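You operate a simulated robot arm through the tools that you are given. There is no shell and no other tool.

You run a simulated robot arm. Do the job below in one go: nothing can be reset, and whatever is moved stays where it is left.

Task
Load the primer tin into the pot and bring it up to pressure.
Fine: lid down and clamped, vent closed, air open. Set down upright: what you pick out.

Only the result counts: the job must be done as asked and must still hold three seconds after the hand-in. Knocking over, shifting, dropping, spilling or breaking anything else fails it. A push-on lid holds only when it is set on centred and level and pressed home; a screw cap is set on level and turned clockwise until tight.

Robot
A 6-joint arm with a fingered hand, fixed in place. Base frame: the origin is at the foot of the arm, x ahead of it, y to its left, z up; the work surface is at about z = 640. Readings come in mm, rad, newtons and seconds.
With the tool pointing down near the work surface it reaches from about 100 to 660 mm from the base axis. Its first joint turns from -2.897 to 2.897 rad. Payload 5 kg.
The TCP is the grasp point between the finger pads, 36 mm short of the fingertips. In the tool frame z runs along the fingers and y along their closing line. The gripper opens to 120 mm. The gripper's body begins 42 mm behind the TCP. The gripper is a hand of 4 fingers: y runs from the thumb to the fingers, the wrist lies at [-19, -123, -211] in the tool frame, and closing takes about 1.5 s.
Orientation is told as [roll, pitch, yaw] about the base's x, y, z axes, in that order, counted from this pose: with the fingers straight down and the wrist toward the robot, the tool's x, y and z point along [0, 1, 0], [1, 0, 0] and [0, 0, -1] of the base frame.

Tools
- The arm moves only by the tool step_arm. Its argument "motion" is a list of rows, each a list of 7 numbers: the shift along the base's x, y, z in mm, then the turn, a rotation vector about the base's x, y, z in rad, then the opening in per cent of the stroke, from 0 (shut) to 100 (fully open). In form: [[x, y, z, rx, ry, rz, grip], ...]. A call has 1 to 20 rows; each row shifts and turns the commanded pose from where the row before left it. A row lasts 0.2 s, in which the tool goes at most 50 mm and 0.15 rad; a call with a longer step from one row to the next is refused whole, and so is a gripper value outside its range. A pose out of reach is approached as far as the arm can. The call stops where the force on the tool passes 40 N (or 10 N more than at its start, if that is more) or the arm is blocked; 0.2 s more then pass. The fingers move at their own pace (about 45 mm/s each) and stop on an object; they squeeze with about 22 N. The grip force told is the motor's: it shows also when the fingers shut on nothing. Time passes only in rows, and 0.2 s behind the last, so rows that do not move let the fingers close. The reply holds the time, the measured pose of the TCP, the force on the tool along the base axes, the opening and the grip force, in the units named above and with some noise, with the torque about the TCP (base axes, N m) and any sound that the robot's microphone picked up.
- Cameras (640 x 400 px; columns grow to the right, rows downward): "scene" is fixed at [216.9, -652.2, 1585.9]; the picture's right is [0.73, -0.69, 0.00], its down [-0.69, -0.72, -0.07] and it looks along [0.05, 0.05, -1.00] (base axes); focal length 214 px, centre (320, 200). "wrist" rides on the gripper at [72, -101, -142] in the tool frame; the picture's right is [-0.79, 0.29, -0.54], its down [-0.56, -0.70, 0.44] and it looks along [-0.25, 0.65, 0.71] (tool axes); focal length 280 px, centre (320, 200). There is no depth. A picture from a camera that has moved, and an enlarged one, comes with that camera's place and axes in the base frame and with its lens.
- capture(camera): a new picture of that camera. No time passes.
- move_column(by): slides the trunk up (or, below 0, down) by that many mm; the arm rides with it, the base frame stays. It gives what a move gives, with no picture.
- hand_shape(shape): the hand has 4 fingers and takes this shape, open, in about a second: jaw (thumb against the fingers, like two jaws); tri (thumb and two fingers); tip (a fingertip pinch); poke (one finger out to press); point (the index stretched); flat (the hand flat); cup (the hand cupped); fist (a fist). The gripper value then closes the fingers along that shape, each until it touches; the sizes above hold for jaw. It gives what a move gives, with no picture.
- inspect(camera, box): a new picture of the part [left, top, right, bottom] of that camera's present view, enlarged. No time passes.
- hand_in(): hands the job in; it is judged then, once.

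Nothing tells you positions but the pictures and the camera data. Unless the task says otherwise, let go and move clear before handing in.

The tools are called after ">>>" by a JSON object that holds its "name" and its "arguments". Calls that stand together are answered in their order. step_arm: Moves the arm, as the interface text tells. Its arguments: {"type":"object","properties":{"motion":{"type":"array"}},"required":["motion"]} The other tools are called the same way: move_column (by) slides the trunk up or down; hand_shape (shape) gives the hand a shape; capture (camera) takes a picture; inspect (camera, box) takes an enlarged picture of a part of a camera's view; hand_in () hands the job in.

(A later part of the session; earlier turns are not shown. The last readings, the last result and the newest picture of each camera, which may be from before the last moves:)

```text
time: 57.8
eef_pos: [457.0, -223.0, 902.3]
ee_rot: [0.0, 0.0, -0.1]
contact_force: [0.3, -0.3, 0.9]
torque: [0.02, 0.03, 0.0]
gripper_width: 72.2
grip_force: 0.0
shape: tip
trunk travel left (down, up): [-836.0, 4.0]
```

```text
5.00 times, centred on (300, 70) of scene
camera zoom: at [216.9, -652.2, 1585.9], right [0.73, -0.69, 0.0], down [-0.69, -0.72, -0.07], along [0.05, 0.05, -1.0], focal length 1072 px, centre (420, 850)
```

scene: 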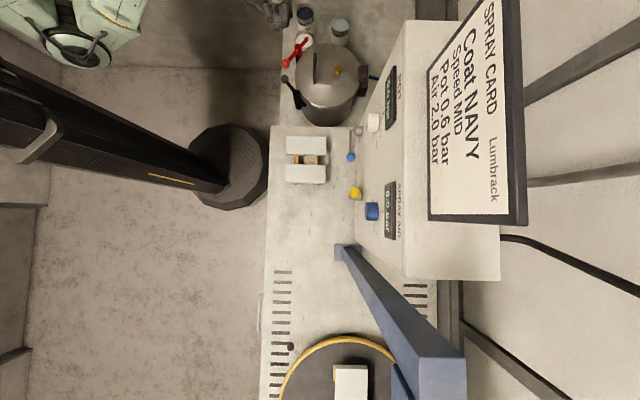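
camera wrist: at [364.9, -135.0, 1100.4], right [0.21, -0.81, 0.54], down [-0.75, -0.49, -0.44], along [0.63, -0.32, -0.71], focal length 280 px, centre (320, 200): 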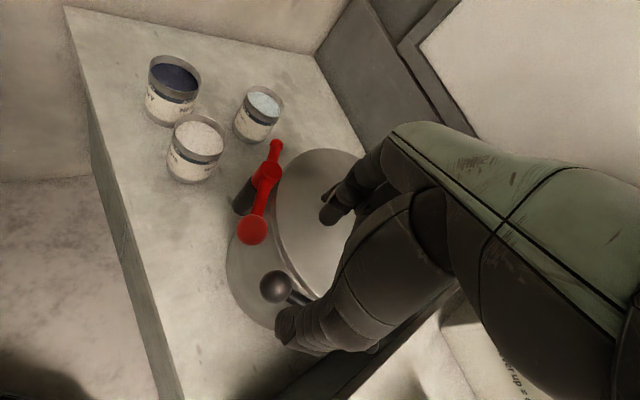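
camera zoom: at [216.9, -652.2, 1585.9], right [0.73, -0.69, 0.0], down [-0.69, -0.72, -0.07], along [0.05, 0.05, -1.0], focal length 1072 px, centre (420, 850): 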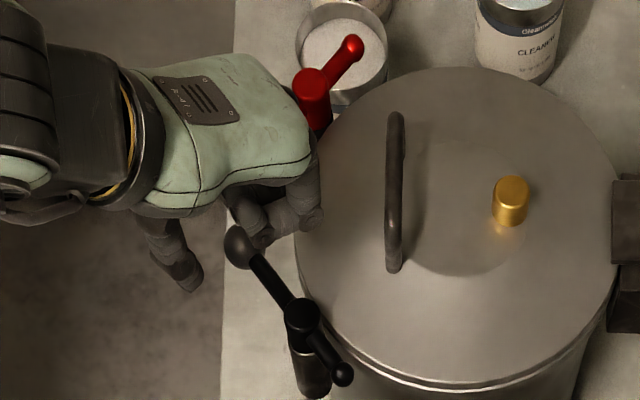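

The ball is exactly on the pinch axis. I'll lower the last 18 mm and close on it gently.

>>> {"name": "step_arm", "arguments": {"motion": [[0, 0, -9, 0, 0, 0, 60], [0, 0, -9, 0, 0, 0, 60], [0, 0, 0, 0, 0, 0, 60]]}}

>>> {"name": "step_arm", "arguments": {"motion": [[0, 0, 0, 0, 0, 0, 45], [0, 0, 0, 0, 0, 0, 30], [0, 0, 0, 0, 0, 0, 20], [0, 0, 0, 0, 0, 0, 20], [0, 0, 0, 0, 0, 0, 20]]}}

>>> {"name": "inspect", "arguments": {"camera": "wrist", "box": [180, 150, 420, 400]}}

>>> {"name": "inspect", "arguments": {"camera": "scene", "box": [250, 30, 350, 110]}}

```text
time: 58.5
eef_pos: [457.1, -224.1, 888.9]
ee_rot: [-0.002, -0.006, -0.101]
contact_force: [-0.8, 3.6, 21.1]
torque: [0.09, -1.0, 0.18]
gripper_width: 71.2
grip_force: 0.0
shape: tip
trunk travel left (down, up): [-836.0, 4.0]
```

```text
time: 59.8
eef_pos: [457.5, -221.6, 889.6]
ee_rot: [-0.003, -0.01, -0.1]
contact_force: [9.1, 4.5, 37.1]
torque: [0.13, -2.1, 0.25]
gripper_width: 56.8
grip_force: 0.1
shape: tip
trunk travel left (down, up): [-836.0, 4.0]
```

```text
1.60 times, centred on (300, 275) of wrist
camera zoom: at [362.8, -139.4, 1030.9], right [0.2, -0.81, 0.55], down [-0.75, -0.49, -0.45], along [0.63, -0.32, -0.71], focal length 449 px, centre (352, 80)
```

zoom: 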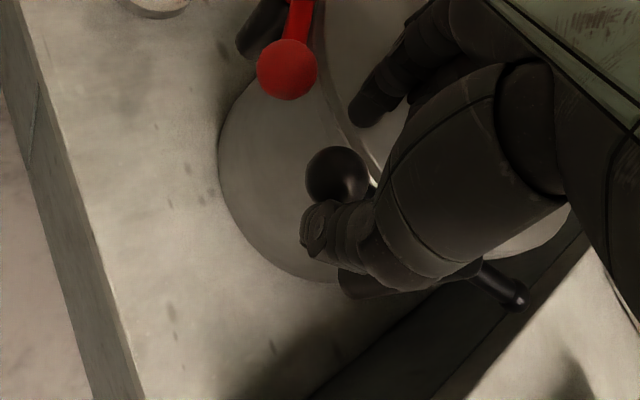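

```text
5.00 times, centred on (300, 70) of scene
camera zoom: at [216.9, -652.2, 1585.9], right [0.73, -0.69, 0.0], down [-0.69, -0.72, -0.07], along [0.05, 0.05, -1.0], focal length 1072 px, centre (420, 850)
```

zoom: 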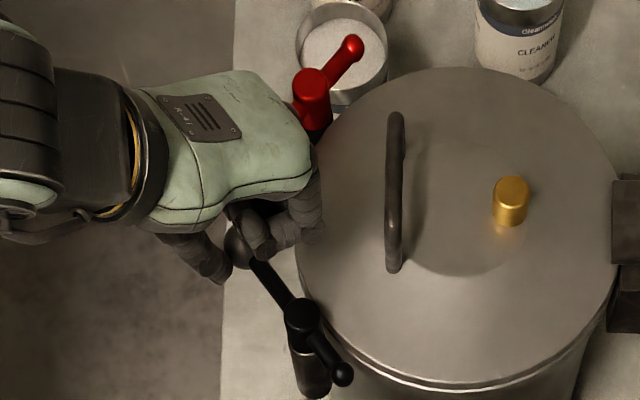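

The tucked fingers touch the lever before the pinch gets low enough, so I'll lift straight off and use the plain jaw shape with all fingers straight.

>>> {"name": "step_arm", "arguments": {"motion": [[0, 0, 5, 0, 0, 0, 50], [0, 0, 15, 0, 0, 0, 60], [0, 0, 25, 0, 0, 0, 60], [0, 0, 30, 0, 0, 0, 60]]}}

>>> {"name": "hand_shape", "arguments": {"shape": "jaw"}}

>>> {"name": "step_arm", "arguments": {"motion": [[0, -15, 0, 0, 0, 0.05, 60], [0, -14, 0, 0, 0, 0.05, 60], [0, 0, 0, 0, 0, 0, 60], [0, 0, 0, 0, 0, 0, 60]]}}

>>> {"name": "inspect", "arguments": {"camera": "wrist", "box": [180, 150, 420, 400]}}

>>> {"name": "inspect", "arguments": {"camera": "scene", "box": [250, 20, 350, 100]}}

```text
time: 60.8
eef_pos: [458.6, -224.4, 959.3]
ee_rot: [0.002, 0.001, -0.1]
contact_force: [0.8, 0.2, -0.7]
torque: [0.03, 0.03, -0.02]
gripper_width: 72.1
grip_force: 0.0
shape: tip
trunk travel left (down, up): [-836.0, 4.0]
```

```text
time: 61.6
eef_pos: [458.8, -224.3, 960.3]
ee_rot: [0.0, -0.001, -0.099]
contact_force: [-0.2, -0.1, -0.3]
torque: [0.0, 0.0, 0.02]
gripper_width: 119.9
grip_force: 0.1
shape: jaw
trunk travel left (down, up): [-836.0, 4.0]
```

```text
time: 62.6
eef_pos: [458.8, -253.3, 962.5]
ee_rot: [0.0, 0.001, 0.0]
contact_force: [-0.2, 0.9, 0.0]
torque: [0.03, -0.01, 0.01]
gripper_width: 72.4
grip_force: 0.1
shape: jaw
trunk travel left (down, up): [-836.0, 4.0]
```

```text
1.60 times, centred on (300, 275) of wrist
camera zoom: at [356.6, -179.9, 1104.6], right [0.29, -0.79, 0.54], down [-0.7, -0.56, -0.44], along [0.65, -0.25, -0.71], focal length 449 px, centre (352, 80)
```

zoom: 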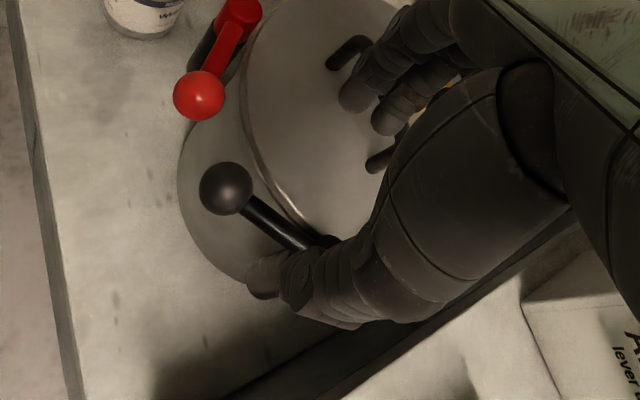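

```text
5.00 times, centred on (300, 60) of scene
camera zoom: at [216.9, -652.2, 1585.9], right [0.73, -0.69, 0.0], down [-0.69, -0.72, -0.07], along [0.05, 0.05, -1.0], focal length 1072 px, centre (420, 900)
```

zoom: 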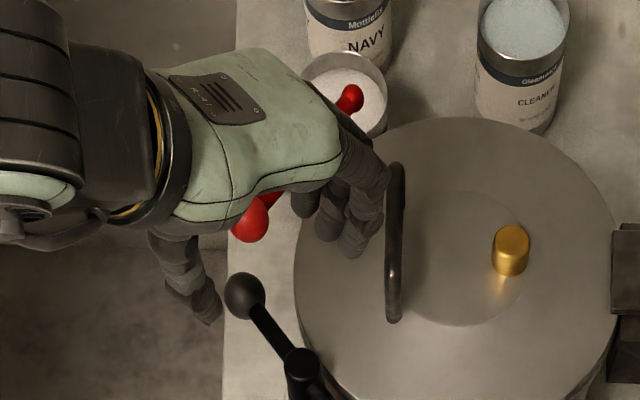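

In jaw shape the index is closest to the tool axis and the other fingers run toward -y. I'll re-centre over the ball with a narrower opening, keeping clear of the red ball and the lid handle.

>>> {"name": "step_arm", "arguments": {"motion": [[0, 12, 0, 0, 0, 0, 44], [0, 13, 0, 0, 0, 0, 44], [0, 0, -20, 0, 0, 0, 44], [0, 0, -20, 0, 0, 0, 44], [0, 0, -12, 0, 0, 0, 44], [0, 0, 0, 0, 0, 0, 44]]}}

>>> {"name": "inspect", "arguments": {"camera": "wrist", "box": [180, 150, 420, 400]}}

>>> {"name": "inspect", "arguments": {"camera": "scene", "box": [250, 20, 350, 100]}}

```text
time: 64.0
eef_pos: [458.0, -226.8, 909.6]
ee_rot: [0.0, 0.0, 0.001]
contact_force: [0.6, -0.9, 0.4]
torque: [0.04, 0.01, 0.02]
gripper_width: 53.4
grip_force: 0.1
shape: jaw
trunk travel left (down, up): [-836.0, 4.0]
```

```text
1.60 times, centred on (300, 275) of wrist
camera zoom: at [355.9, -154.4, 1051.9], right [0.29, -0.79, 0.54], down [-0.7, -0.56, -0.44], along [0.65, -0.25, -0.71], focal length 449 px, centre (352, 80)
```

zoom: 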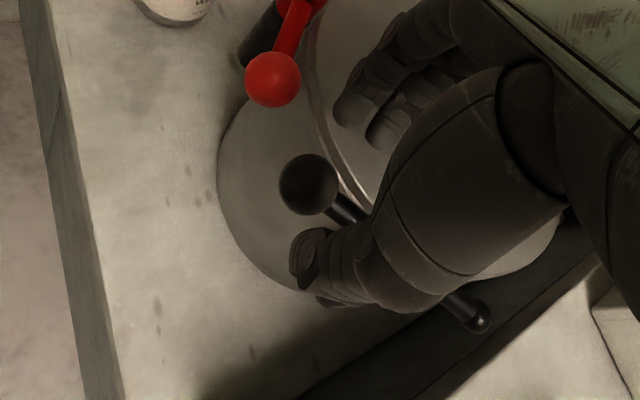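

```text
5.00 times, centred on (300, 60) of scene
camera zoom: at [216.9, -652.2, 1585.9], right [0.73, -0.69, 0.0], down [-0.69, -0.72, -0.07], along [0.05, 0.05, -1.0], focal length 1072 px, centre (420, 900)
```

zoom: 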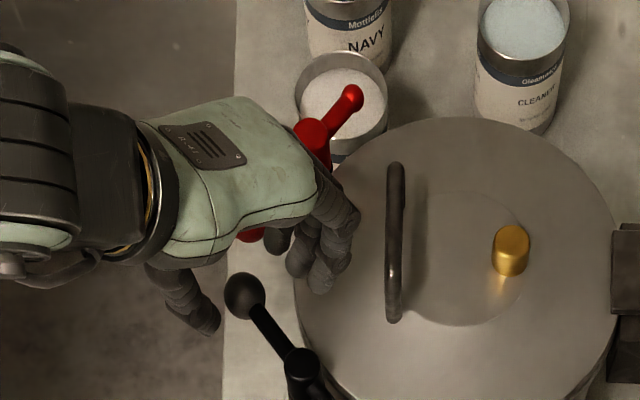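

The ball sits between thumb and index, and the rest of the fingers are clear. I'll lower the last 25 mm.

>>> {"name": "step_arm", "arguments": {"motion": [[0, 0, -10, 0, 0, 0, 44], [0, 0, -8, 0, 0, 0, 44], [0, 0, -7, 0, 0, 0, 44], [0, 0, 0, 0, 0, 0, 44]]}}

>>> {"name": "inspect", "arguments": {"camera": "wrist", "box": [180, 150, 420, 400]}}

>>> {"name": "inspect", "arguments": {"camera": "scene", "box": [250, 20, 350, 100]}}

```text
time: 65.0
eef_pos: [458.4, -226.5, 888.2]
ee_rot: [-0.002, -0.006, -0.002]
contact_force: [2.5, 1.3, 15.2]
torque: [-0.09, -0.57, 0.05]
gripper_width: 54.0
grip_force: 0.1
shape: jaw
trunk travel left (down, up): [-836.0, 4.0]
```

```text
1.60 times, centred on (300, 275) of wrist
camera zoom: at [356.9, -153.7, 1028.7], right [0.29, -0.79, 0.55], down [-0.7, -0.56, -0.45], along [0.66, -0.25, -0.71], focal length 449 px, centre (352, 80)
```

zoom: 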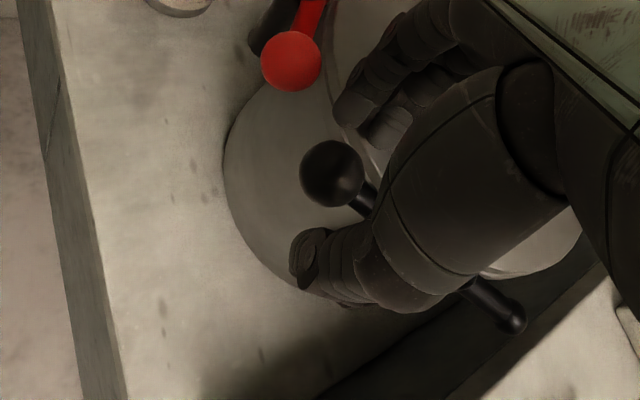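

```text
5.00 times, centred on (300, 60) of scene
camera zoom: at [216.9, -652.2, 1585.9], right [0.73, -0.69, 0.0], down [-0.69, -0.72, -0.07], along [0.05, 0.05, -1.0], focal length 1072 px, centre (420, 900)
```

zoom: 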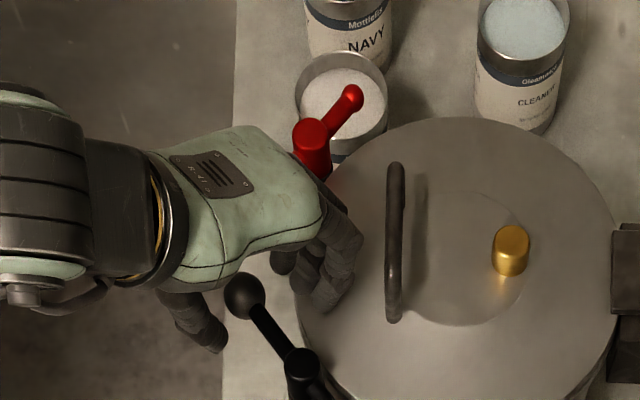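

The 15 N comes from the finger side, so the lid's top is at about z = 851. I'll lift 4 mm so the fingertips clear the lid, then close lightly on the ball.

>>> {"name": "step_arm", "arguments": {"motion": [[0, 0, 6, 0, 0, 0, 44], [0, 0, 0, 0, 0, 0, 36], [0, 0, 0, 0, 0, 0, 28], [0, 0, 0, 0, 0, 0, 20], [0, 0, 0, 0, 0, 0, 20], [0, 0, 0, 0, 0, 0, 20]]}}

>>> {"name": "inspect", "arguments": {"camera": "wrist", "box": [180, 150, 420, 400]}}

>>> {"name": "inspect", "arguments": {"camera": "scene", "box": [250, 20, 350, 100]}}

```text
time: 66.5
eef_pos: [457.3, -227.9, 891.0]
ee_rot: [0.0, 0.001, -0.001]
contact_force: [-0.8, 0.4, -0.2]
torque: [0.0, 0.01, -0.04]
gripper_width: 24.5
grip_force: 0.1
shape: jaw
trunk travel left (down, up): [-836.0, 4.0]
```

```text
1.60 times, centred on (300, 275) of wrist
camera zoom: at [356.1, -154.5, 1033.0], right [0.29, -0.79, 0.54], down [-0.7, -0.56, -0.44], along [0.65, -0.25, -0.71], focal length 449 px, centre (352, 80)
```

zoom: 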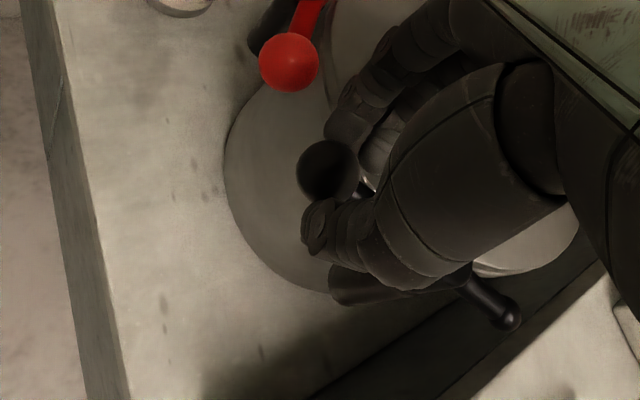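

```text
5.00 times, centred on (300, 60) of scene
camera zoom: at [216.9, -652.2, 1585.9], right [0.73, -0.69, 0.0], down [-0.69, -0.72, -0.07], along [0.05, 0.05, -1.0], focal length 1072 px, centre (420, 900)
```

zoom: 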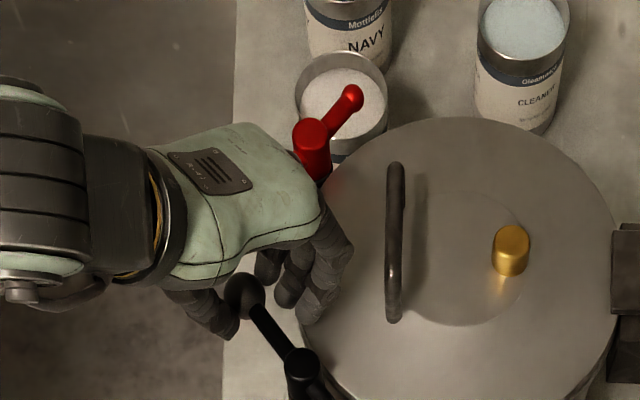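

The ball is lightly caged between thumb and fingers. I'll start swinging the black lever outward about its pivot, turning the hand with it.

>>> {"name": "step_arm", "arguments": {"motion": [[-6.3, 0.3, 0, 0, 0, 0.1, 18], [-6.3, -0.4, 0, 0, 0, 0.1, 18], [-6.3, -1.0, 0, 0, 0, 0.1, 18], [-6.1, -1.6, 0, 0, 0, 0.1, 18], [0, 0, 0, 0, 0, 0, 18]]}}

>>> {"name": "inspect", "arguments": {"camera": "wrist", "box": [180, 150, 420, 400]}}

>>> {"name": "inspect", "arguments": {"camera": "scene", "box": [250, 20, 350, 100]}}

```text
time: 67.7
eef_pos: [431.9, -229.2, 890.2]
ee_rot: [-0.001, 0.0, 0.401]
contact_force: [2.1, -2.2, 7.0]
torque: [-0.05, -0.12, 0.04]
gripper_width: 18.7
grip_force: 22.1
shape: jaw
trunk travel left (down, up): [-836.0, 4.0]
```

```text
1.60 times, centred on (300, 275) of wrist
camera zoom: at [309.8, -202.1, 1031.9], right [0.57, -0.61, 0.54], down [-0.43, -0.79, -0.44], along [0.7, 0.02, -0.71], focal length 449 px, centre (352, 80)
```

zoom: 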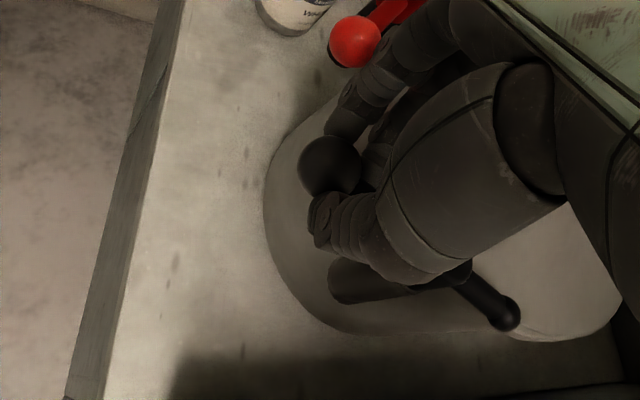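

```text
5.00 times, centred on (300, 60) of scene
camera zoom: at [216.9, -652.2, 1585.9], right [0.73, -0.69, 0.0], down [-0.69, -0.72, -0.07], along [0.05, 0.05, -1.0], focal length 1072 px, centre (420, 900)
```

zoom: 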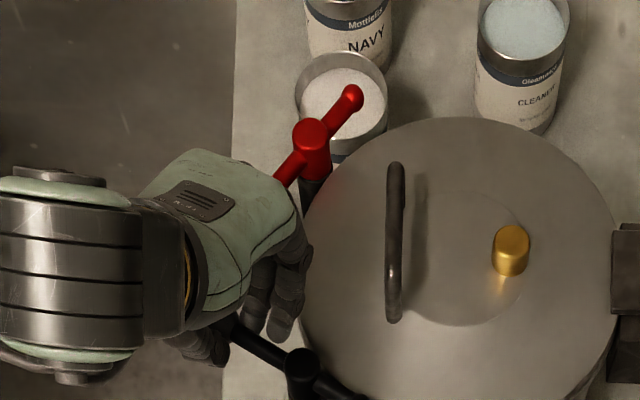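

The black lever is turning with the hand. I'll continue the arc.

>>> {"name": "step_arm", "arguments": {"motion": [[-5.9, -2.2, 0, 0, 0, 0.1, 18], [-5.7, -2.8, 0, 0, 0, 0.1, 18], [-5.5, -3.4, 0, 0, 0, 0.1, 18], [-5.0, -3.8, 0, 0, 0, 0.1, 18], [-4.6, -4.3, 0, 0, 0, 0.1, 18], [-4.1, -4.8, 0, 0, 0, 0.1, 18], [0, 0, 0, 0, 0, 0, 18]]}}

>>> {"name": "inspect", "arguments": {"camera": "wrist", "box": [180, 150, 420, 400]}}

>>> {"name": "inspect", "arguments": {"camera": "scene", "box": [250, 20, 350, 100]}}

```text
time: 69.2
eef_pos: [401.0, -250.2, 889.6]
ee_rot: [0.0, 0.001, 1.001]
contact_force: [-1.8, 4.4, 9.1]
torque: [0.13, -0.01, 0.1]
gripper_width: 19.4
grip_force: 21.7
shape: jaw
trunk travel left (down, up): [-836.0, 4.0]
```

```text
1.60 times, centred on (300, 275) of wrist
camera zoom: at [285.0, -296.4, 1031.9], right [0.82, -0.18, 0.54], down [0.09, -0.89, -0.44], along [0.56, 0.41, -0.71], focal length 449 px, centre (352, 80)
```

zoom: 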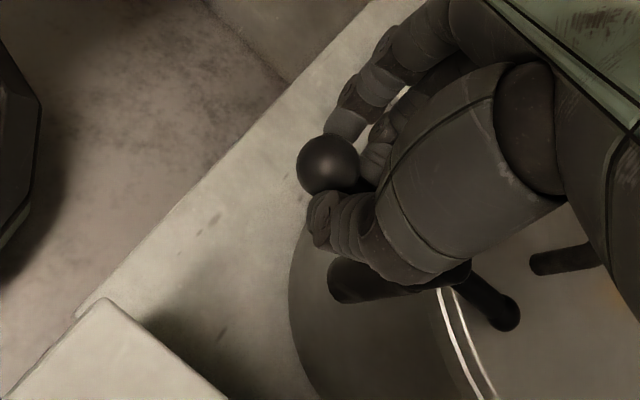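

```text
5.00 times, centred on (300, 60) of scene
camera zoom: at [216.9, -652.2, 1585.9], right [0.73, -0.69, 0.0], down [-0.69, -0.72, -0.07], along [0.05, 0.05, -1.0], focal length 1072 px, centre (420, 900)
```

zoom: 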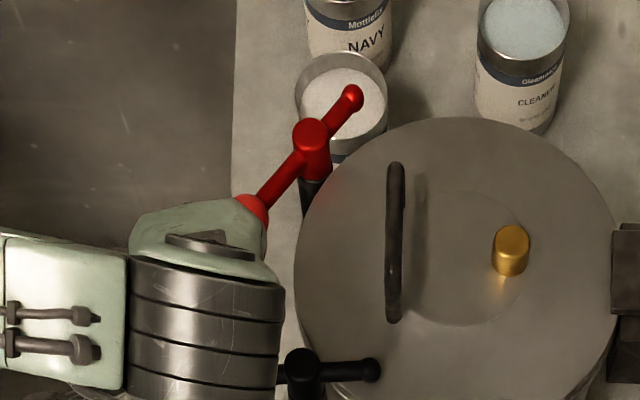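

The short end is now over the lid. I'll finish the arc to the stop.

>>> {"name": "step_arm", "arguments": {"motion": [[-3.6, -5.2, 0, 0, 0, 0.1, 18], [-3.2, -5.5, 0, 0, 0, 0.1, 18], [-2.5, -5.8, 0, 0, 0, 0.1, 18], [-2.0, -6.0, 0, 0, 0, 0.1, 18], [-1.3, -6.2, 0, 0, 0, 0.1, 18], [0, 0, 0, 0, 0, 0, 18]]}}

>>> {"name": "inspect", "arguments": {"camera": "wrist", "box": [180, 150, 420, 400]}}

>>> {"name": "inspect", "arguments": {"camera": "scene", "box": [250, 40, 350, 120]}}

```text
time: 70.7
eef_pos: [387.9, -278.4, 889.9]
ee_rot: [-0.001, 0.0, 1.502]
contact_force: [-8.7, 3.6, -5.0]
torque: [0.16, 0.17, 0.16]
gripper_width: 18.7
grip_force: 21.7
shape: jaw
trunk travel left (down, up): [-836.0, 4.0]
```

```text
1.60 times, centred on (300, 275) of wrist
camera zoom: at [308.3, -374.9, 1032.9], right [0.81, 0.23, 0.54], down [0.51, -0.74, -0.44], along [0.3, 0.63, -0.71], focal length 449 px, centre (352, 80)
```

zoom: 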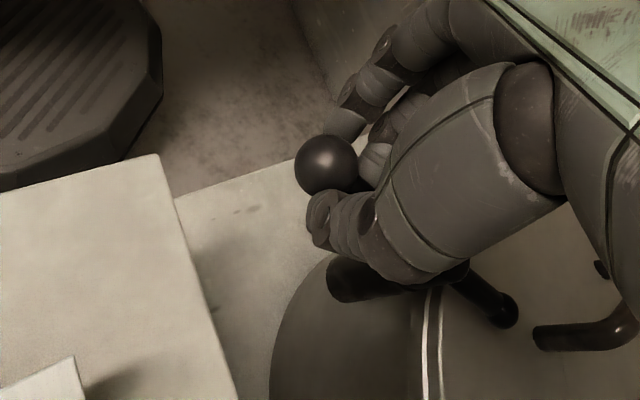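

```text
5.00 times, centred on (300, 80) of scene
camera zoom: at [216.9, -652.2, 1585.9], right [0.73, -0.69, 0.0], down [-0.69, -0.72, -0.07], along [0.05, 0.05, -1.0], focal length 1072 px, centre (420, 800)
```

zoom: 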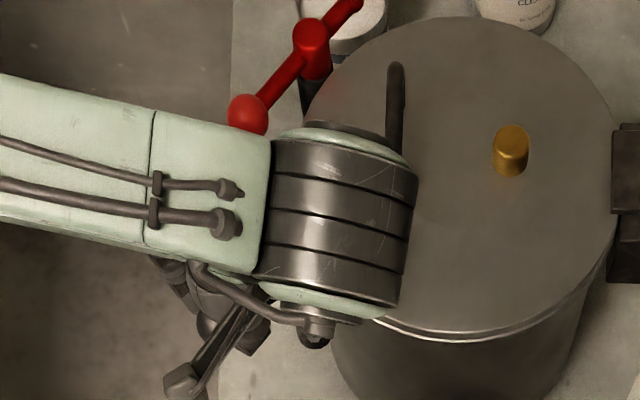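

The lever has turned about 86°. I'll nudge it a little further to feel for its stop.

>>> {"name": "step_arm", "arguments": {"motion": [[-0.8, -4.0, 0, 0, 0, 0.07, 18], [-0.4, -4.0, 0, 0, 0, 0.07, 18], [0, 0, 0, 0, 0, 0, 18]]}}

>>> {"name": "inspect", "arguments": {"camera": "wrist", "box": [180, 150, 420, 400]}}

```text
time: 71.5
eef_pos: [386.9, -285.8, 889.4]
ee_rot: [0.001, -0.003, 1.644]
contact_force: [-4.4, 11.1, -1.3]
torque: [0.44, 0.15, 0.02]
gripper_width: 18.7
grip_force: 22.6
shape: jaw
trunk travel left (down, up): [-836.0, 4.0]
```

```text
1.60 times, centred on (300, 275) of wrist
camera zoom: at [322.0, -392.0, 1032.6], right [0.77, 0.34, 0.54], down [0.61, -0.66, -0.44], along [0.21, 0.67, -0.71], focal length 449 px, centre (352, 80)
```

zoom: 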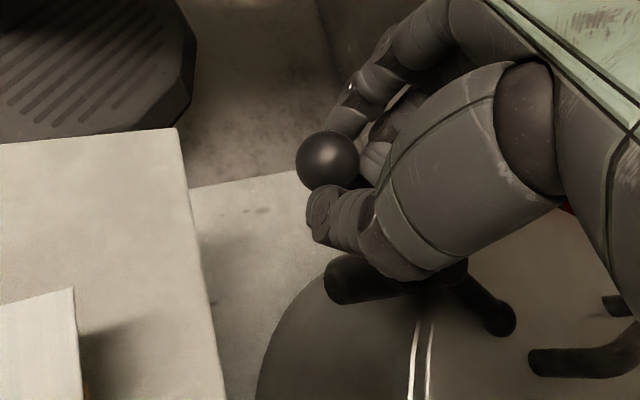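

Resistance has risen to 11 N tangentially. One more small nudge to confirm it is the stop.

>>> {"name": "step_arm", "arguments": {"motion": [[0, -2.5, 0, 0, 0, 0.03, 18], [0, 0, 0, 0, 0, 0, 18]]}}

```text
time: 72.0
eef_pos: [387.8, -288.1, 890.2]
ee_rot: [-0.004, 0.0, 1.672]
contact_force: [-4.5, 16.4, 2.8]
torque: [0.63, 0.14, 0.01]
gripper_width: 18.7
grip_force: 22.3
shape: jaw
trunk travel left (down, up): [-836.0, 4.0]
```

It's at the stop. I'll let go, rise and check the black lever.

>>> {"name": "step_arm", "arguments": {"motion": [[0, 2, 0, 0, 0, 0, 30], [0, 0, 0, 0, 0, 0, 45], [0, 0, 0, 0, 0, 0, 45], [0, 0, 25, 0, 0, 0, 45], [0, 0, 35, 0, 0, 0, 45], [-10, 0, 40, 0, 0, 0, 45]]}}

>>> {"name": "capture", "arguments": {"camera": "wrist"}}

>>> {"name": "inspect", "arguments": {"camera": "scene", "box": [250, 20, 400, 130]}}

```text
time: 73.5
eef_pos: [408.4, -307.6, 935.2]
ee_rot: [0.0, -0.003, 1.67]
contact_force: [0.1, 0.0, 0.5]
torque: [-0.01, 0.0, -0.01]
gripper_width: 53.7
grip_force: 0.1
shape: jaw
out of reach, approached as far as the arm can: row 5, 6
trunk travel left (down, up): [-836.0, 4.0]
```

```text
taken
camera wrist: at [346.4, -415.2, 1077.5], right [0.76, 0.36, 0.54], down [0.63, -0.64, -0.44], along [0.19, 0.68, -0.71], focal length 280 px, centre (320, 200)
```

wrist: 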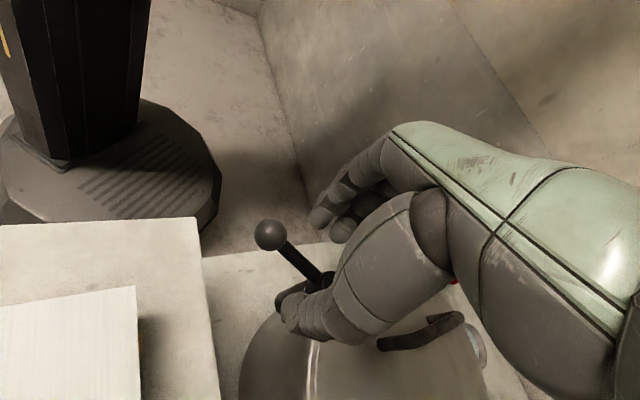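

```text
3.64 times, centred on (325, 75) of scene
camera zoom: at [216.9, -652.2, 1585.9], right [0.73, -0.69, 0.0], down [-0.69, -0.72, -0.07], along [0.05, 0.05, -1.0], focal length 780 px, centre (302, 654)
```

zoom: 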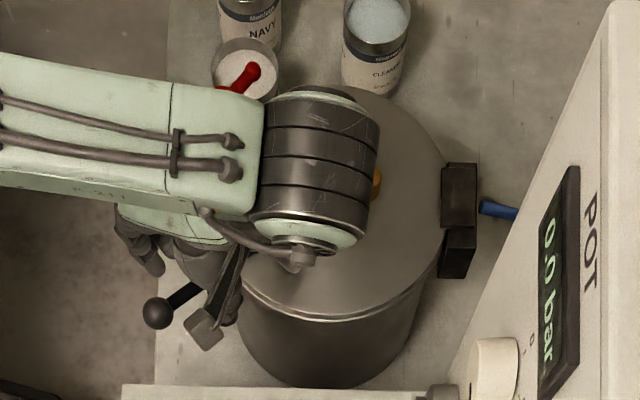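

The black lever has swung fully, with its ball pointing outward. I'll turn the hand back while rising, staying off the pot.

>>> {"name": "step_arm", "arguments": {"motion": [[-3, 5, 0, 0, 0, -0.14, 45], [-3, 5, 2, 0, 0, -0.14, 45], [-3, 5, 4, 0, 0, -0.14, 45], [-3, 5, 6, 0, 0, -0.14, 45], [-2, 5, 8, 0, 0, -0.14, 45], [0, 5, 10, 0, 0, -0.14, 45], [0, 5, 10, 0, 0, -0.14, 45], [0, 5, 10, 0, 0, -0.14, 45], [0, 5, 10, 0, 0, -0.14, 45], [0, 5, 0, 0, 0, -0.14, 45], [0, 0, 0, 0, 0, -0.14, 45], [0, 0, 0, 0, 0, -0.13, 45]]}}

>>> {"name": "capture", "arguments": {"camera": "wrist"}}

>>> {"name": "inspect", "arguments": {"camera": "scene", "box": [250, 20, 400, 130]}}

```text
time: 76.0
eef_pos: [394.6, -253.8, 995.1]
ee_rot: [0.0, -0.001, -0.001]
contact_force: [1.5, 0.3, -0.2]
torque: [-0.02, -0.04, 0.01]
gripper_width: 53.6
grip_force: 0.1
shape: jaw
trunk travel left (down, up): [-836.0, 4.0]
```

```text
taken
camera wrist: at [293.3, -181.4, 1137.2], right [0.29, -0.79, 0.54], down [-0.7, -0.56, -0.44], along [0.65, -0.25, -0.71], focal length 280 px, centre (320, 200)
```

wrist: 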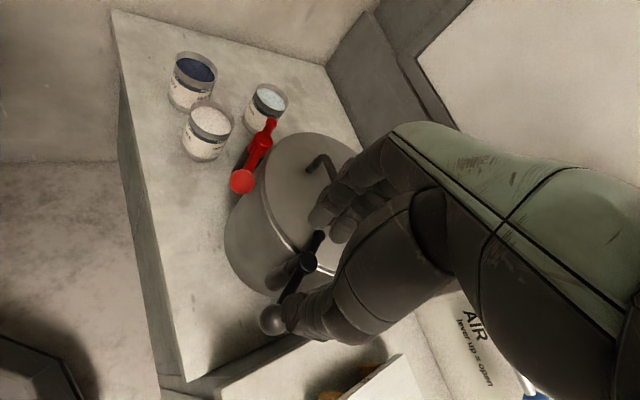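

```text
3.64 times, centred on (325, 75) of scene
camera zoom: at [216.9, -652.2, 1585.9], right [0.73, -0.69, 0.0], down [-0.69, -0.72, -0.07], along [0.05, 0.05, -1.0], focal length 780 px, centre (302, 654)
```

zoom: 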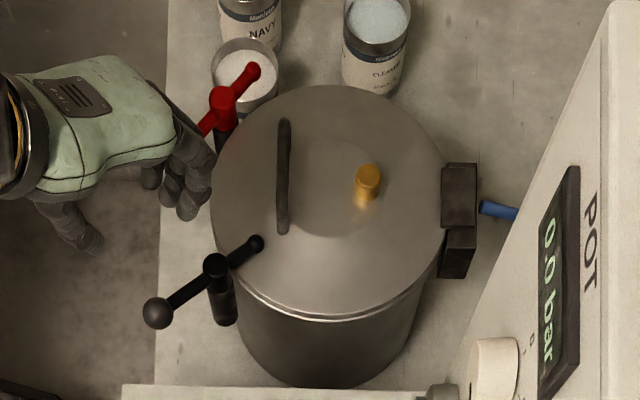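

The black clamp's short end is over the lid. For the red lever I'll mirror this: bring the hand over its ball, turning so the thumb is on the pot side.

>>> {"name": "step_arm", "arguments": {"motion": [[10, 7, 0, 0, 0, 0.14, 45], [10, 7, 0, 0, 0, 0.14, 45], [10, 7, -5, 0, 0, 0.14, 45], [10, 7, -8, 0, 0, 0.14, 45], [10, 7, -10, 0, 0, 0.14, 45], [10, 7, -10, 0, 0, 0.14, 45], [10, 7, -10, 0, 0, 0.14, 45], [10, 7, -10, 0, 0, 0.14, 45], [10, 8, 0, 0, 0, 0.14, 45], [13, 8, 0, 0, 0, 0.14, 45], [0, 0, 0, 0, 0, 0, 45]]}}

>>> {"name": "capture", "arguments": {"camera": "wrist"}}

>>> {"name": "inspect", "arguments": {"camera": "scene", "box": [250, 10, 400, 120]}}

```text
time: 78.5
eef_pos: [498.0, -184.3, 941.5]
ee_rot: [0.001, -0.003, 1.403]
contact_force: [0.3, -0.5, 0.4]
torque: [0.0, 0.0, -0.02]
gripper_width: 53.6
grip_force: 0.1
shape: jaw
trunk travel left (down, up): [-836.0, 4.0]
```

```text
taken
camera wrist: at [408.7, -272.3, 1084.3], right [0.83, 0.15, 0.54], down [0.43, -0.78, -0.44], along [0.36, 0.6, -0.71], focal length 280 px, centre (320, 200)
```

wrist: 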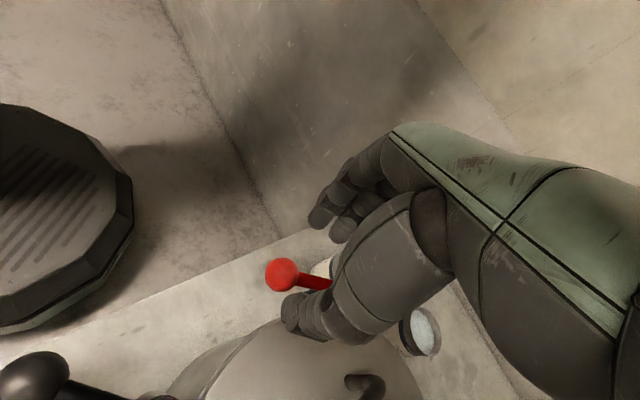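

```text
3.64 times, centred on (325, 65) of scene
camera zoom: at [216.9, -652.2, 1585.9], right [0.73, -0.69, 0.0], down [-0.69, -0.72, -0.07], along [0.05, 0.05, -1.0], focal length 780 px, centre (302, 691)
```

zoom: 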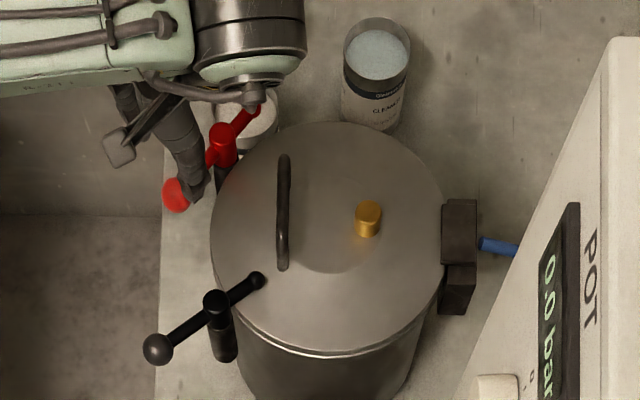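

The tool axis falls on the red ball within 3 mm. I'll lower around it.

>>> {"name": "step_arm", "arguments": {"motion": [[0, 3, -15, 0, 0, 0, 45], [0, 0, -15, 0, 0, 0, 45], [0, 0, -12, 0, 0, 0, 45], [0, 0, -8, 0, 0, 0, 45], [0, 0, 0, 0, 0, 0, 45]]}}

>>> {"name": "inspect", "arguments": {"camera": "wrist", "box": [180, 150, 420, 400]}}

```text
time: 79.7
eef_pos: [496.9, -179.7, 890.6]
ee_rot: [-0.001, 0.001, 1.4]
contact_force: [-0.2, -0.6, -0.3]
torque: [-0.01, 0.01, 0.0]
gripper_width: 53.5
grip_force: 0.1
shape: jaw
trunk travel left (down, up): [-836.0, 4.0]
```

```text
1.60 times, centred on (300, 275) of wrist
camera zoom: at [408.4, -267.7, 1032.6], right [0.83, 0.15, 0.54], down [0.43, -0.78, -0.44], along [0.36, 0.6, -0.71], focal length 449 px, centre (352, 80)
```

zoom: 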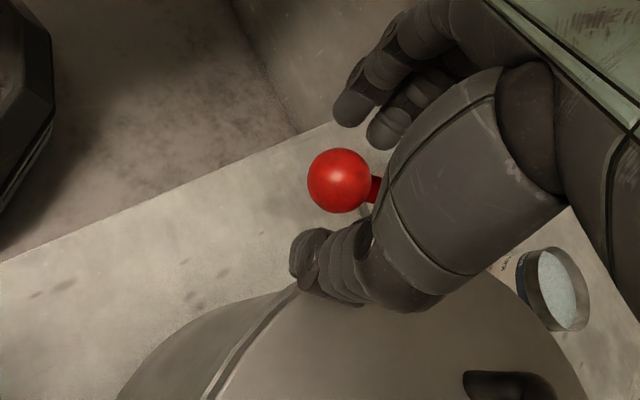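

The red ball is between thumb and fingers. I'll close on it and begin swinging it outward about its pivot (clockwise).

>>> {"name": "step_arm", "arguments": {"motion": [[0, 0, 0, 0, 0, 0, 35], [0, 0, 0, 0, 0, 0, 25], [0, 0, 0, 0, 0, 0, 18], [0, 0, 0, 0, 0, 0, 18], [0, 0, 0, 0, 0, 0, 18], [-0.4, 7.2, 0, 0, 0, -0.1, 18], [0.3, 7.3, 0, 0, 0, -0.1, 18], [1.0, 7.1, 0, 0, 0, -0.1, 18], [1.75, 7.05, 0, 0, 0, -0.1, 18], [0, 0, 0, 0, 0, 0, 18]]}}

>>> {"name": "inspect", "arguments": {"camera": "wrist", "box": [180, 150, 420, 400]}}

>>> {"name": "inspect", "arguments": {"camera": "scene", "box": [250, 10, 400, 120]}}

```text
time: 81.8
eef_pos: [499.2, -152.0, 889.2]
ee_rot: [-0.001, -0.001, 0.999]
contact_force: [0.4, 1.5, 0.8]
torque: [0.07, -0.05, 0.11]
gripper_width: 22.1
grip_force: 21.9
shape: jaw
trunk travel left (down, up): [-836.0, 4.0]
```

```text
1.60 times, centred on (300, 275) of wrist
camera zoom: at [383.7, -197.4, 1032.5], right [0.82, -0.18, 0.54], down [0.09, -0.89, -0.44], along [0.57, 0.41, -0.71], focal length 449 px, centre (352, 80)
```

zoom: 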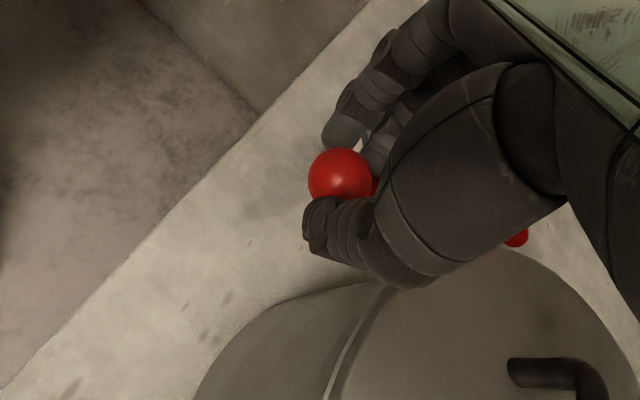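

```text
3.64 times, centred on (325, 65) of scene
camera zoom: at [216.9, -652.2, 1585.9], right [0.73, -0.69, 0.0], down [-0.69, -0.72, -0.07], along [0.05, 0.05, -1.0], focal length 780 px, centre (302, 691)
```

zoom: 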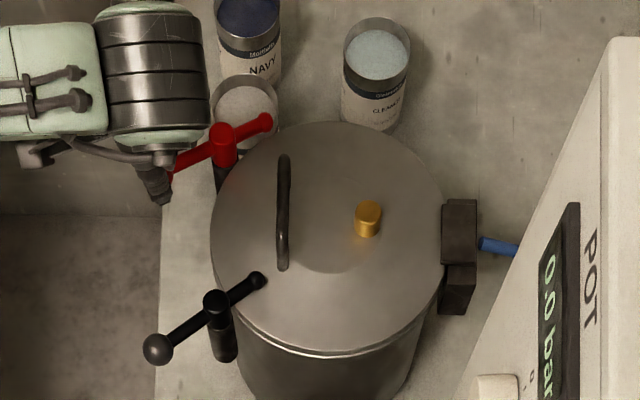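

The red lever turns freely and the white tin is well clear. Continuing.

>>> {"name": "step_arm", "arguments": {"motion": [[2.4, 6.85, 0, 0, 0, -0.1, 18], [3.15, 6.5, 0, 0, 0, -0.1, 18], [3.75, 6.2, 0, 0, 0, -0.1, 18], [4.3, 5.8, 0, 0, 0, -0.1, 18], [4.9, 5.3, 0, 0, 0, -0.1, 18], [5.4, 4.8, 0, 0, 0, -0.1, 18], [0, 0, 0, 0, 0, 0, 18]]}}

>>> {"name": "inspect", "arguments": {"camera": "scene", "box": [250, 10, 400, 120]}}

>>> {"name": "inspect", "arguments": {"camera": "wrist", "box": [180, 150, 420, 400]}}

```text
time: 83.5
eef_pos: [524.5, -117.6, 891.1]
ee_rot: [0.003, 0.003, 0.4]
contact_force: [-0.1, 0.8, -11.9]
torque: [0.0, -0.01, 0.06]
gripper_width: 21.7
grip_force: 22.4
shape: jaw
trunk travel left (down, up): [-836.0, 4.0]
```

```text
3.64 times, centred on (325, 65) of scene
camera zoom: at [216.9, -652.2, 1585.9], right [0.73, -0.69, 0.0], down [-0.69, -0.72, -0.07], along [0.05, 0.05, -1.0], focal length 780 px, centre (302, 691)
```

zoom: 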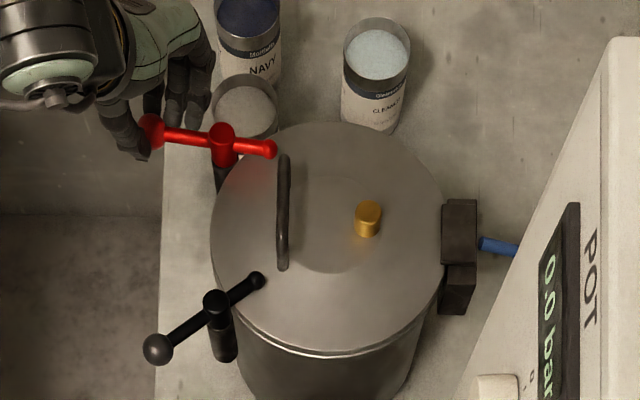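

```text
1.60 times, centred on (300, 275) of wrist
camera zoom: at [403.0, -88.8, 1033.8], right [0.57, -0.62, 0.54], down [-0.43, -0.79, -0.44], along [0.7, 0.02, -0.72], focal length 449 px, centre (352, 80)
```

zoom: 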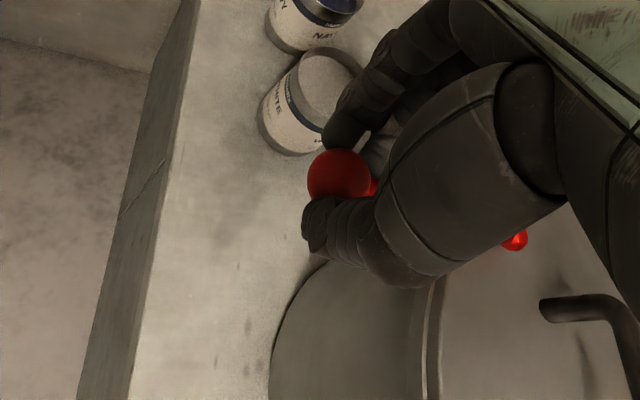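

The red short end is approaching the lid. I'll finish the arc to the stop.

>>> {"name": "step_arm", "arguments": {"motion": [[5.9, 4.3, -0.5, 0, 0, -0.1, 18], [6.3, 3.6, -0.5, 0, 0, -0.1, 18], [6.5, 3.0, -0.5, 0, 0, -0.1, 18], [6.9, 2.3, 0, 0, 0, -0.1, 18], [7.0, 1.7, 0, 0, 0, -0.1, 18], [0, 0, 0, 0, 0, 0, 18]]}}

>>> {"name": "inspect", "arguments": {"camera": "scene", "box": [250, 10, 400, 120]}}

>>> {"name": "inspect", "arguments": {"camera": "wrist", "box": [180, 150, 420, 400]}}

```text
time: 84.8
eef_pos: [557.3, -102.6, 891.0]
ee_rot: [-0.001, -0.004, -0.101]
contact_force: [2.7, -4.0, 8.6]
torque: [-0.17, -0.1, 0.14]
gripper_width: 22.4
grip_force: 22.0
shape: jaw
trunk travel left (down, up): [-836.0, 4.0]
```

```text
3.64 times, centred on (325, 65) of scene
camera zoom: at [216.9, -652.2, 1585.9], right [0.73, -0.69, 0.0], down [-0.69, -0.72, -0.07], along [0.05, 0.05, -1.0], focal length 780 px, centre (302, 691)
```

zoom: 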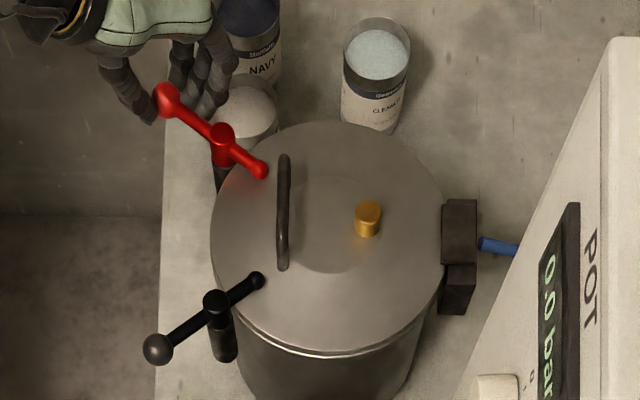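

```text
1.60 times, centred on (300, 275) of wrist
camera zoom: at [462.9, -19.5, 1032.1], right [0.2, -0.81, 0.54], down [-0.75, -0.49, -0.45], along [0.63, -0.32, -0.71], focal length 449 px, centre (352, 80)
```

zoom: 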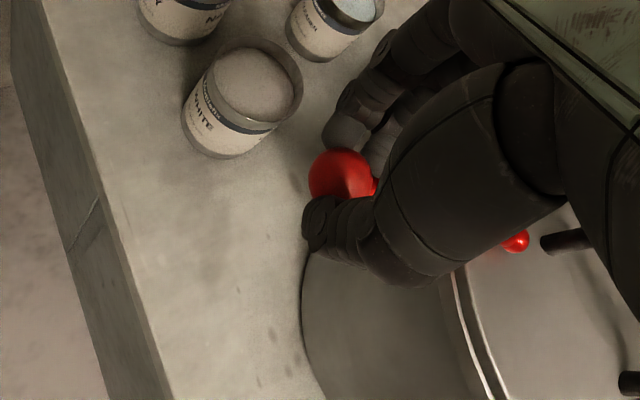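

Almost there; a small nudge more to feel the stop.

>>> {"name": "step_arm", "arguments": {"motion": [[3.5, 0.6, 0, 0, 0, -0.05, 18], [2.5, 0.2, 0, 0, 0, -0.04, 18], [0, 0, 0, 0, 0, 0, 18]]}}

```text
time: 85.7
eef_pos: [560.3, -101.4, 890.0]
ee_rot: [0.0, 0.0, -0.189]
contact_force: [-8.7, -4.5, 8.4]
torque: [-0.23, 0.25, 0.07]
gripper_width: 22.4
grip_force: 22.4
shape: jaw
trunk travel left (down, up): [-836.0, 4.0]
```

>>> {"name": "step_arm", "arguments": {"motion": [[2.5, 0.1, 0, 0, 0, -0.02, 18], [0, 0, 0, 0, 0, 0, 18]]}}

```text
time: 86.2
eef_pos: [561.7, -100.5, 890.9]
ee_rot: [-0.001, 0.001, -0.208]
contact_force: [-14.9, -5.2, 5.8]
torque: [-0.16, 0.53, 0.05]
gripper_width: 22.3
grip_force: 21.8
shape: jaw
trunk travel left (down, up): [-836.0, 4.0]
```

The red clamp is at its stop too (15 N). I'll release, rise clear and check both clamps.

>>> {"name": "step_arm", "arguments": {"motion": [[-2, 0, 0, 0, 0, 0, 30], [0, 0, 0, 0, 0, 0, 42], [0, 0, 0, 0, 0, 0, 42], [0, 0, 20, 0, 0, 0, 42], [0, 0, 30, 0, 0, 0, 42], [-15, 0, 30, 0, 0, 0, 42], [-30, 0, 20, 0, 0, 0, 42], [-30, 0, 0, 0, 0, 0, 42]]}}

>>> {"name": "inspect", "arguments": {"camera": "scene", "box": [250, 10, 400, 120]}}

>>> {"name": "capture", "arguments": {"camera": "wrist"}}

```text
time: 88.0
eef_pos: [485.8, -99.6, 990.9]
ee_rot: [0.0, 0.001, -0.209]
contact_force: [0.1, -0.1, -0.4]
torque: [0.0, -0.01, 0.01]
gripper_width: 50.2
grip_force: 0.0
shape: jaw
trunk travel left (down, up): [-836.0, 4.0]
```

```text
3.64 times, centred on (325, 65) of scene
camera zoom: at [216.9, -652.2, 1585.9], right [0.73, -0.69, 0.0], down [-0.69, -0.72, -0.07], along [0.05, 0.05, -1.0], focal length 780 px, centre (302, 691)
```

zoom: 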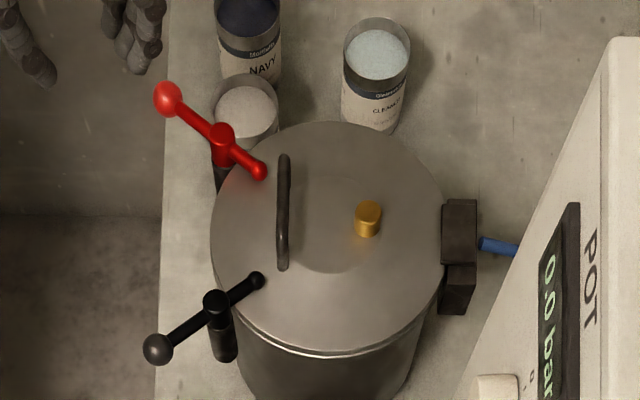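

```text
taken
camera wrist: at [401.5, -6.7, 1132.8], right [0.12, -0.83, 0.54], down [-0.8, -0.4, -0.44], along [0.59, -0.38, -0.71], focal length 280 px, centre (320, 200)
```

wrist: 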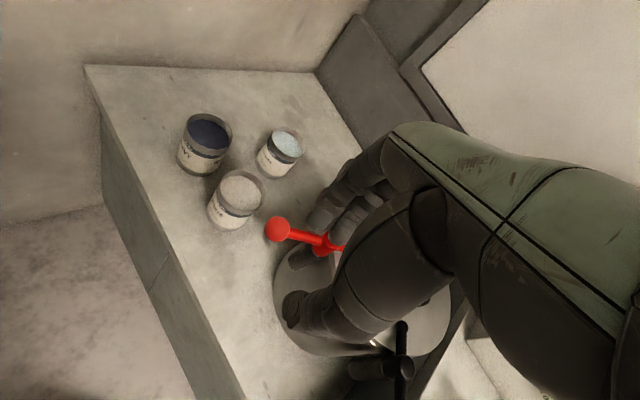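

Both clamps are closed. Next is the panel: vent (yellow) must go down to closed and air (blue) up to open. I'll move the hand over in front of the panel and look.

>>> {"name": "step_arm", "arguments": {"motion": [[-25, -30, 3, 0, 0, -0.05, 42], [-25, -35, 3, 0, 0, -0.06, 42], [-25, -35, 0, 0, 0, -0.06, 42], [-25, -35, 0, 0, 0, -0.06, 42], [-25, -35, 0, 0, 0, -0.06, 42], [-22, -35, 0, 0, 0, -0.06, 42], [-20, -35, 0, 0, 0, -0.05, 42], [-20, -35, 0, 0, 0, -0.05, 42], [-20, -35, 0, 0, 0, -0.05, 42], [-20, -35, 0, 0, 0, -0.05, 42]]}}

>>> {"name": "capture", "arguments": {"camera": "wrist"}}

>>> {"name": "capture", "arguments": {"camera": "scene"}}

```text
time: 90.2
eef_pos: [260.1, -445.4, 994.7]
ee_rot: [0.002, 0.0, -0.76]
contact_force: [0.1, 0.0, 0.5]
torque: [0.02, 0.0, 0.03]
gripper_width: 49.9
grip_force: 0.0
shape: jaw
trunk travel left (down, up): [-836.0, 4.0]
```

```text
taken
camera wrist: at [237.4, -323.2, 1138.0], right [-0.33, -0.77, 0.54], down [-0.89, 0.08, -0.44], along [0.3, -0.63, -0.71], focal length 280 px, centre (320, 200)
```

wrist: 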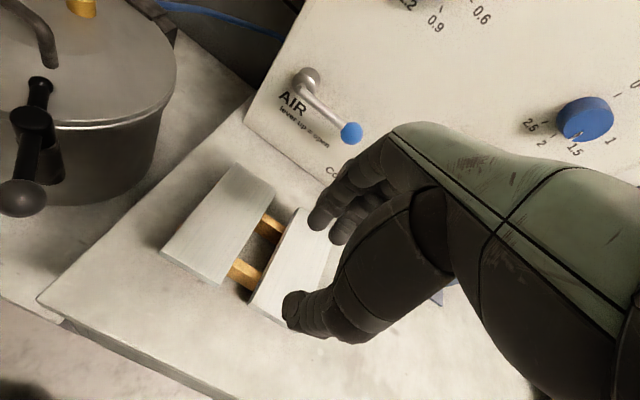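

```text
taken
```

scene: 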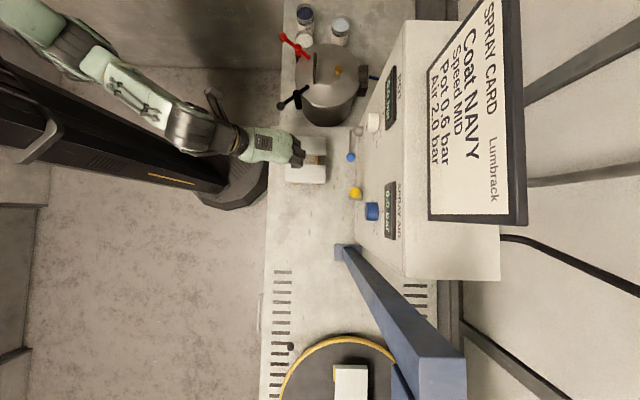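

The AIR lever is in view. I'll move further along the panel so both levers and the pot knob fall in the free left part of the view.

>>> {"name": "step_arm", "arguments": {"motion": [[-24, -26, 0, 0, 0, 0, 42], [-24, -26, 0, 0, 0, 0, 42], [-24, -26, 0, 0, 0, 0, 42], [-24, -26, 0, 0, 0, 0, 42]]}}

>>> {"name": "capture", "arguments": {"camera": "wrist"}}

>>> {"name": "inspect", "arguments": {"camera": "scene", "box": [320, 100, 420, 260]}}

```text
time: 91.2
eef_pos: [163.4, -550.0, 995.0]
ee_rot: [0.002, 0.0, -0.758]
contact_force: [-0.4, -0.2, -0.3]
torque: [0.06, 0.0, 0.0]
gripper_width: 50.1
grip_force: 0.0
shape: jaw
trunk travel left (down, up): [-836.0, 4.0]
```

```text
taken
camera wrist: at [140.5, -427.7, 1137.7], right [-0.33, -0.77, 0.54], down [-0.89, 0.08, -0.44], along [0.3, -0.63, -0.71], focal length 280 px, centre (320, 200)
```

wrist: 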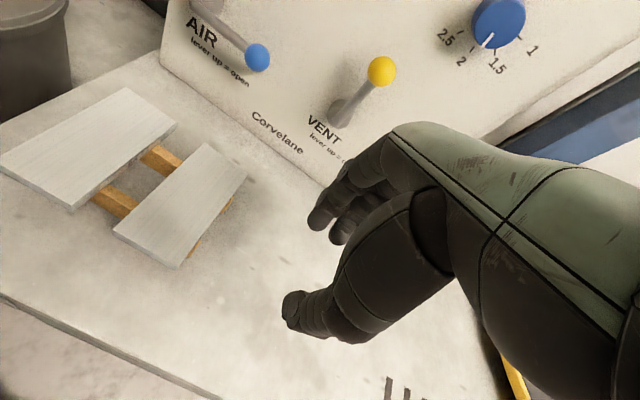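

```text
2.50 times, centred on (370, 180) of scene
camera zoom: at [216.9, -652.2, 1585.9], right [0.73, -0.69, 0.0], down [-0.69, -0.72, -0.07], along [0.05, 0.05, -1.0], focal length 536 px, centre (195, 250)
```

zoom: 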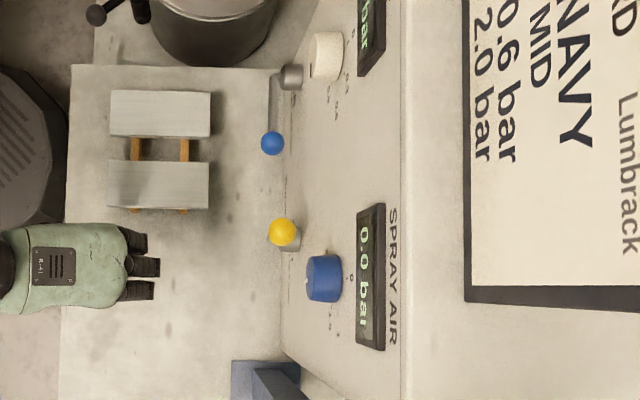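

The table under the panel is higher than the pot's (about z = 860), and the lever balls are near [408, -590, 942] (AIR) and [327, -673, 1023] (VENT). I'll move up and back for a clearer view of AIR, the knob and the gauge.

>>> {"name": "step_arm", "arguments": {"motion": [[10, 20, 25, 0, 0, 0, 42], [10, 20, 25, 0, 0, 0, 42], [10, 20, 20, 0, 0, 0, 42]]}}

>>> {"name": "capture", "arguments": {"camera": "wrist"}}

>>> {"name": "inspect", "arguments": {"camera": "wrist", "box": [220, 0, 440, 150]}}

```text
time: 92.0
eef_pos: [195.0, -488.1, 1067.4]
ee_rot: [0.001, 0.001, -0.759]
contact_force: [1.2, 0.0, 0.6]
torque: [0.02, 0.0, -0.01]
gripper_width: 50.3
grip_force: 0.0
shape: jaw
trunk travel left (down, up): [-836.0, 4.0]
```

```text
taken
camera wrist: at [170.6, -366.7, 1209.6], right [-0.33, -0.77, 0.54], down [-0.89, 0.08, -0.44], along [0.3, -0.63, -0.71], focal length 280 px, centre (320, 200)
```

wrist: 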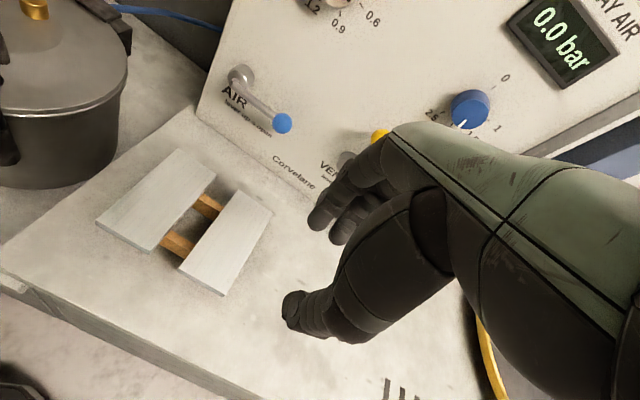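

```text
2.67 times, centred on (330, 75) of wrist
camera zoom: at [170.6, -366.7, 1209.6], right [-0.33, -0.77, 0.54], down [-0.89, 0.08, -0.44], along [0.3, -0.63, -0.71], focal length 748 px, centre (293, 533)
```

zoom: 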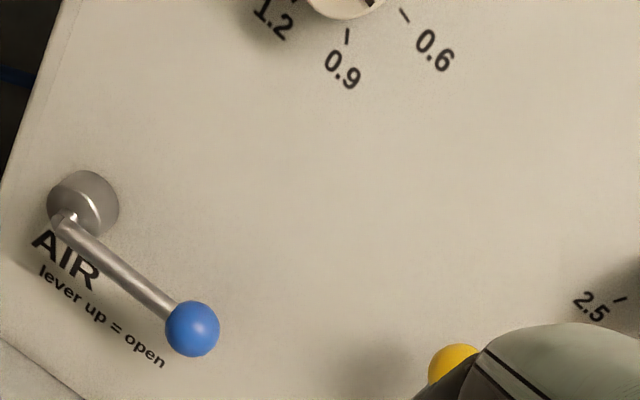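

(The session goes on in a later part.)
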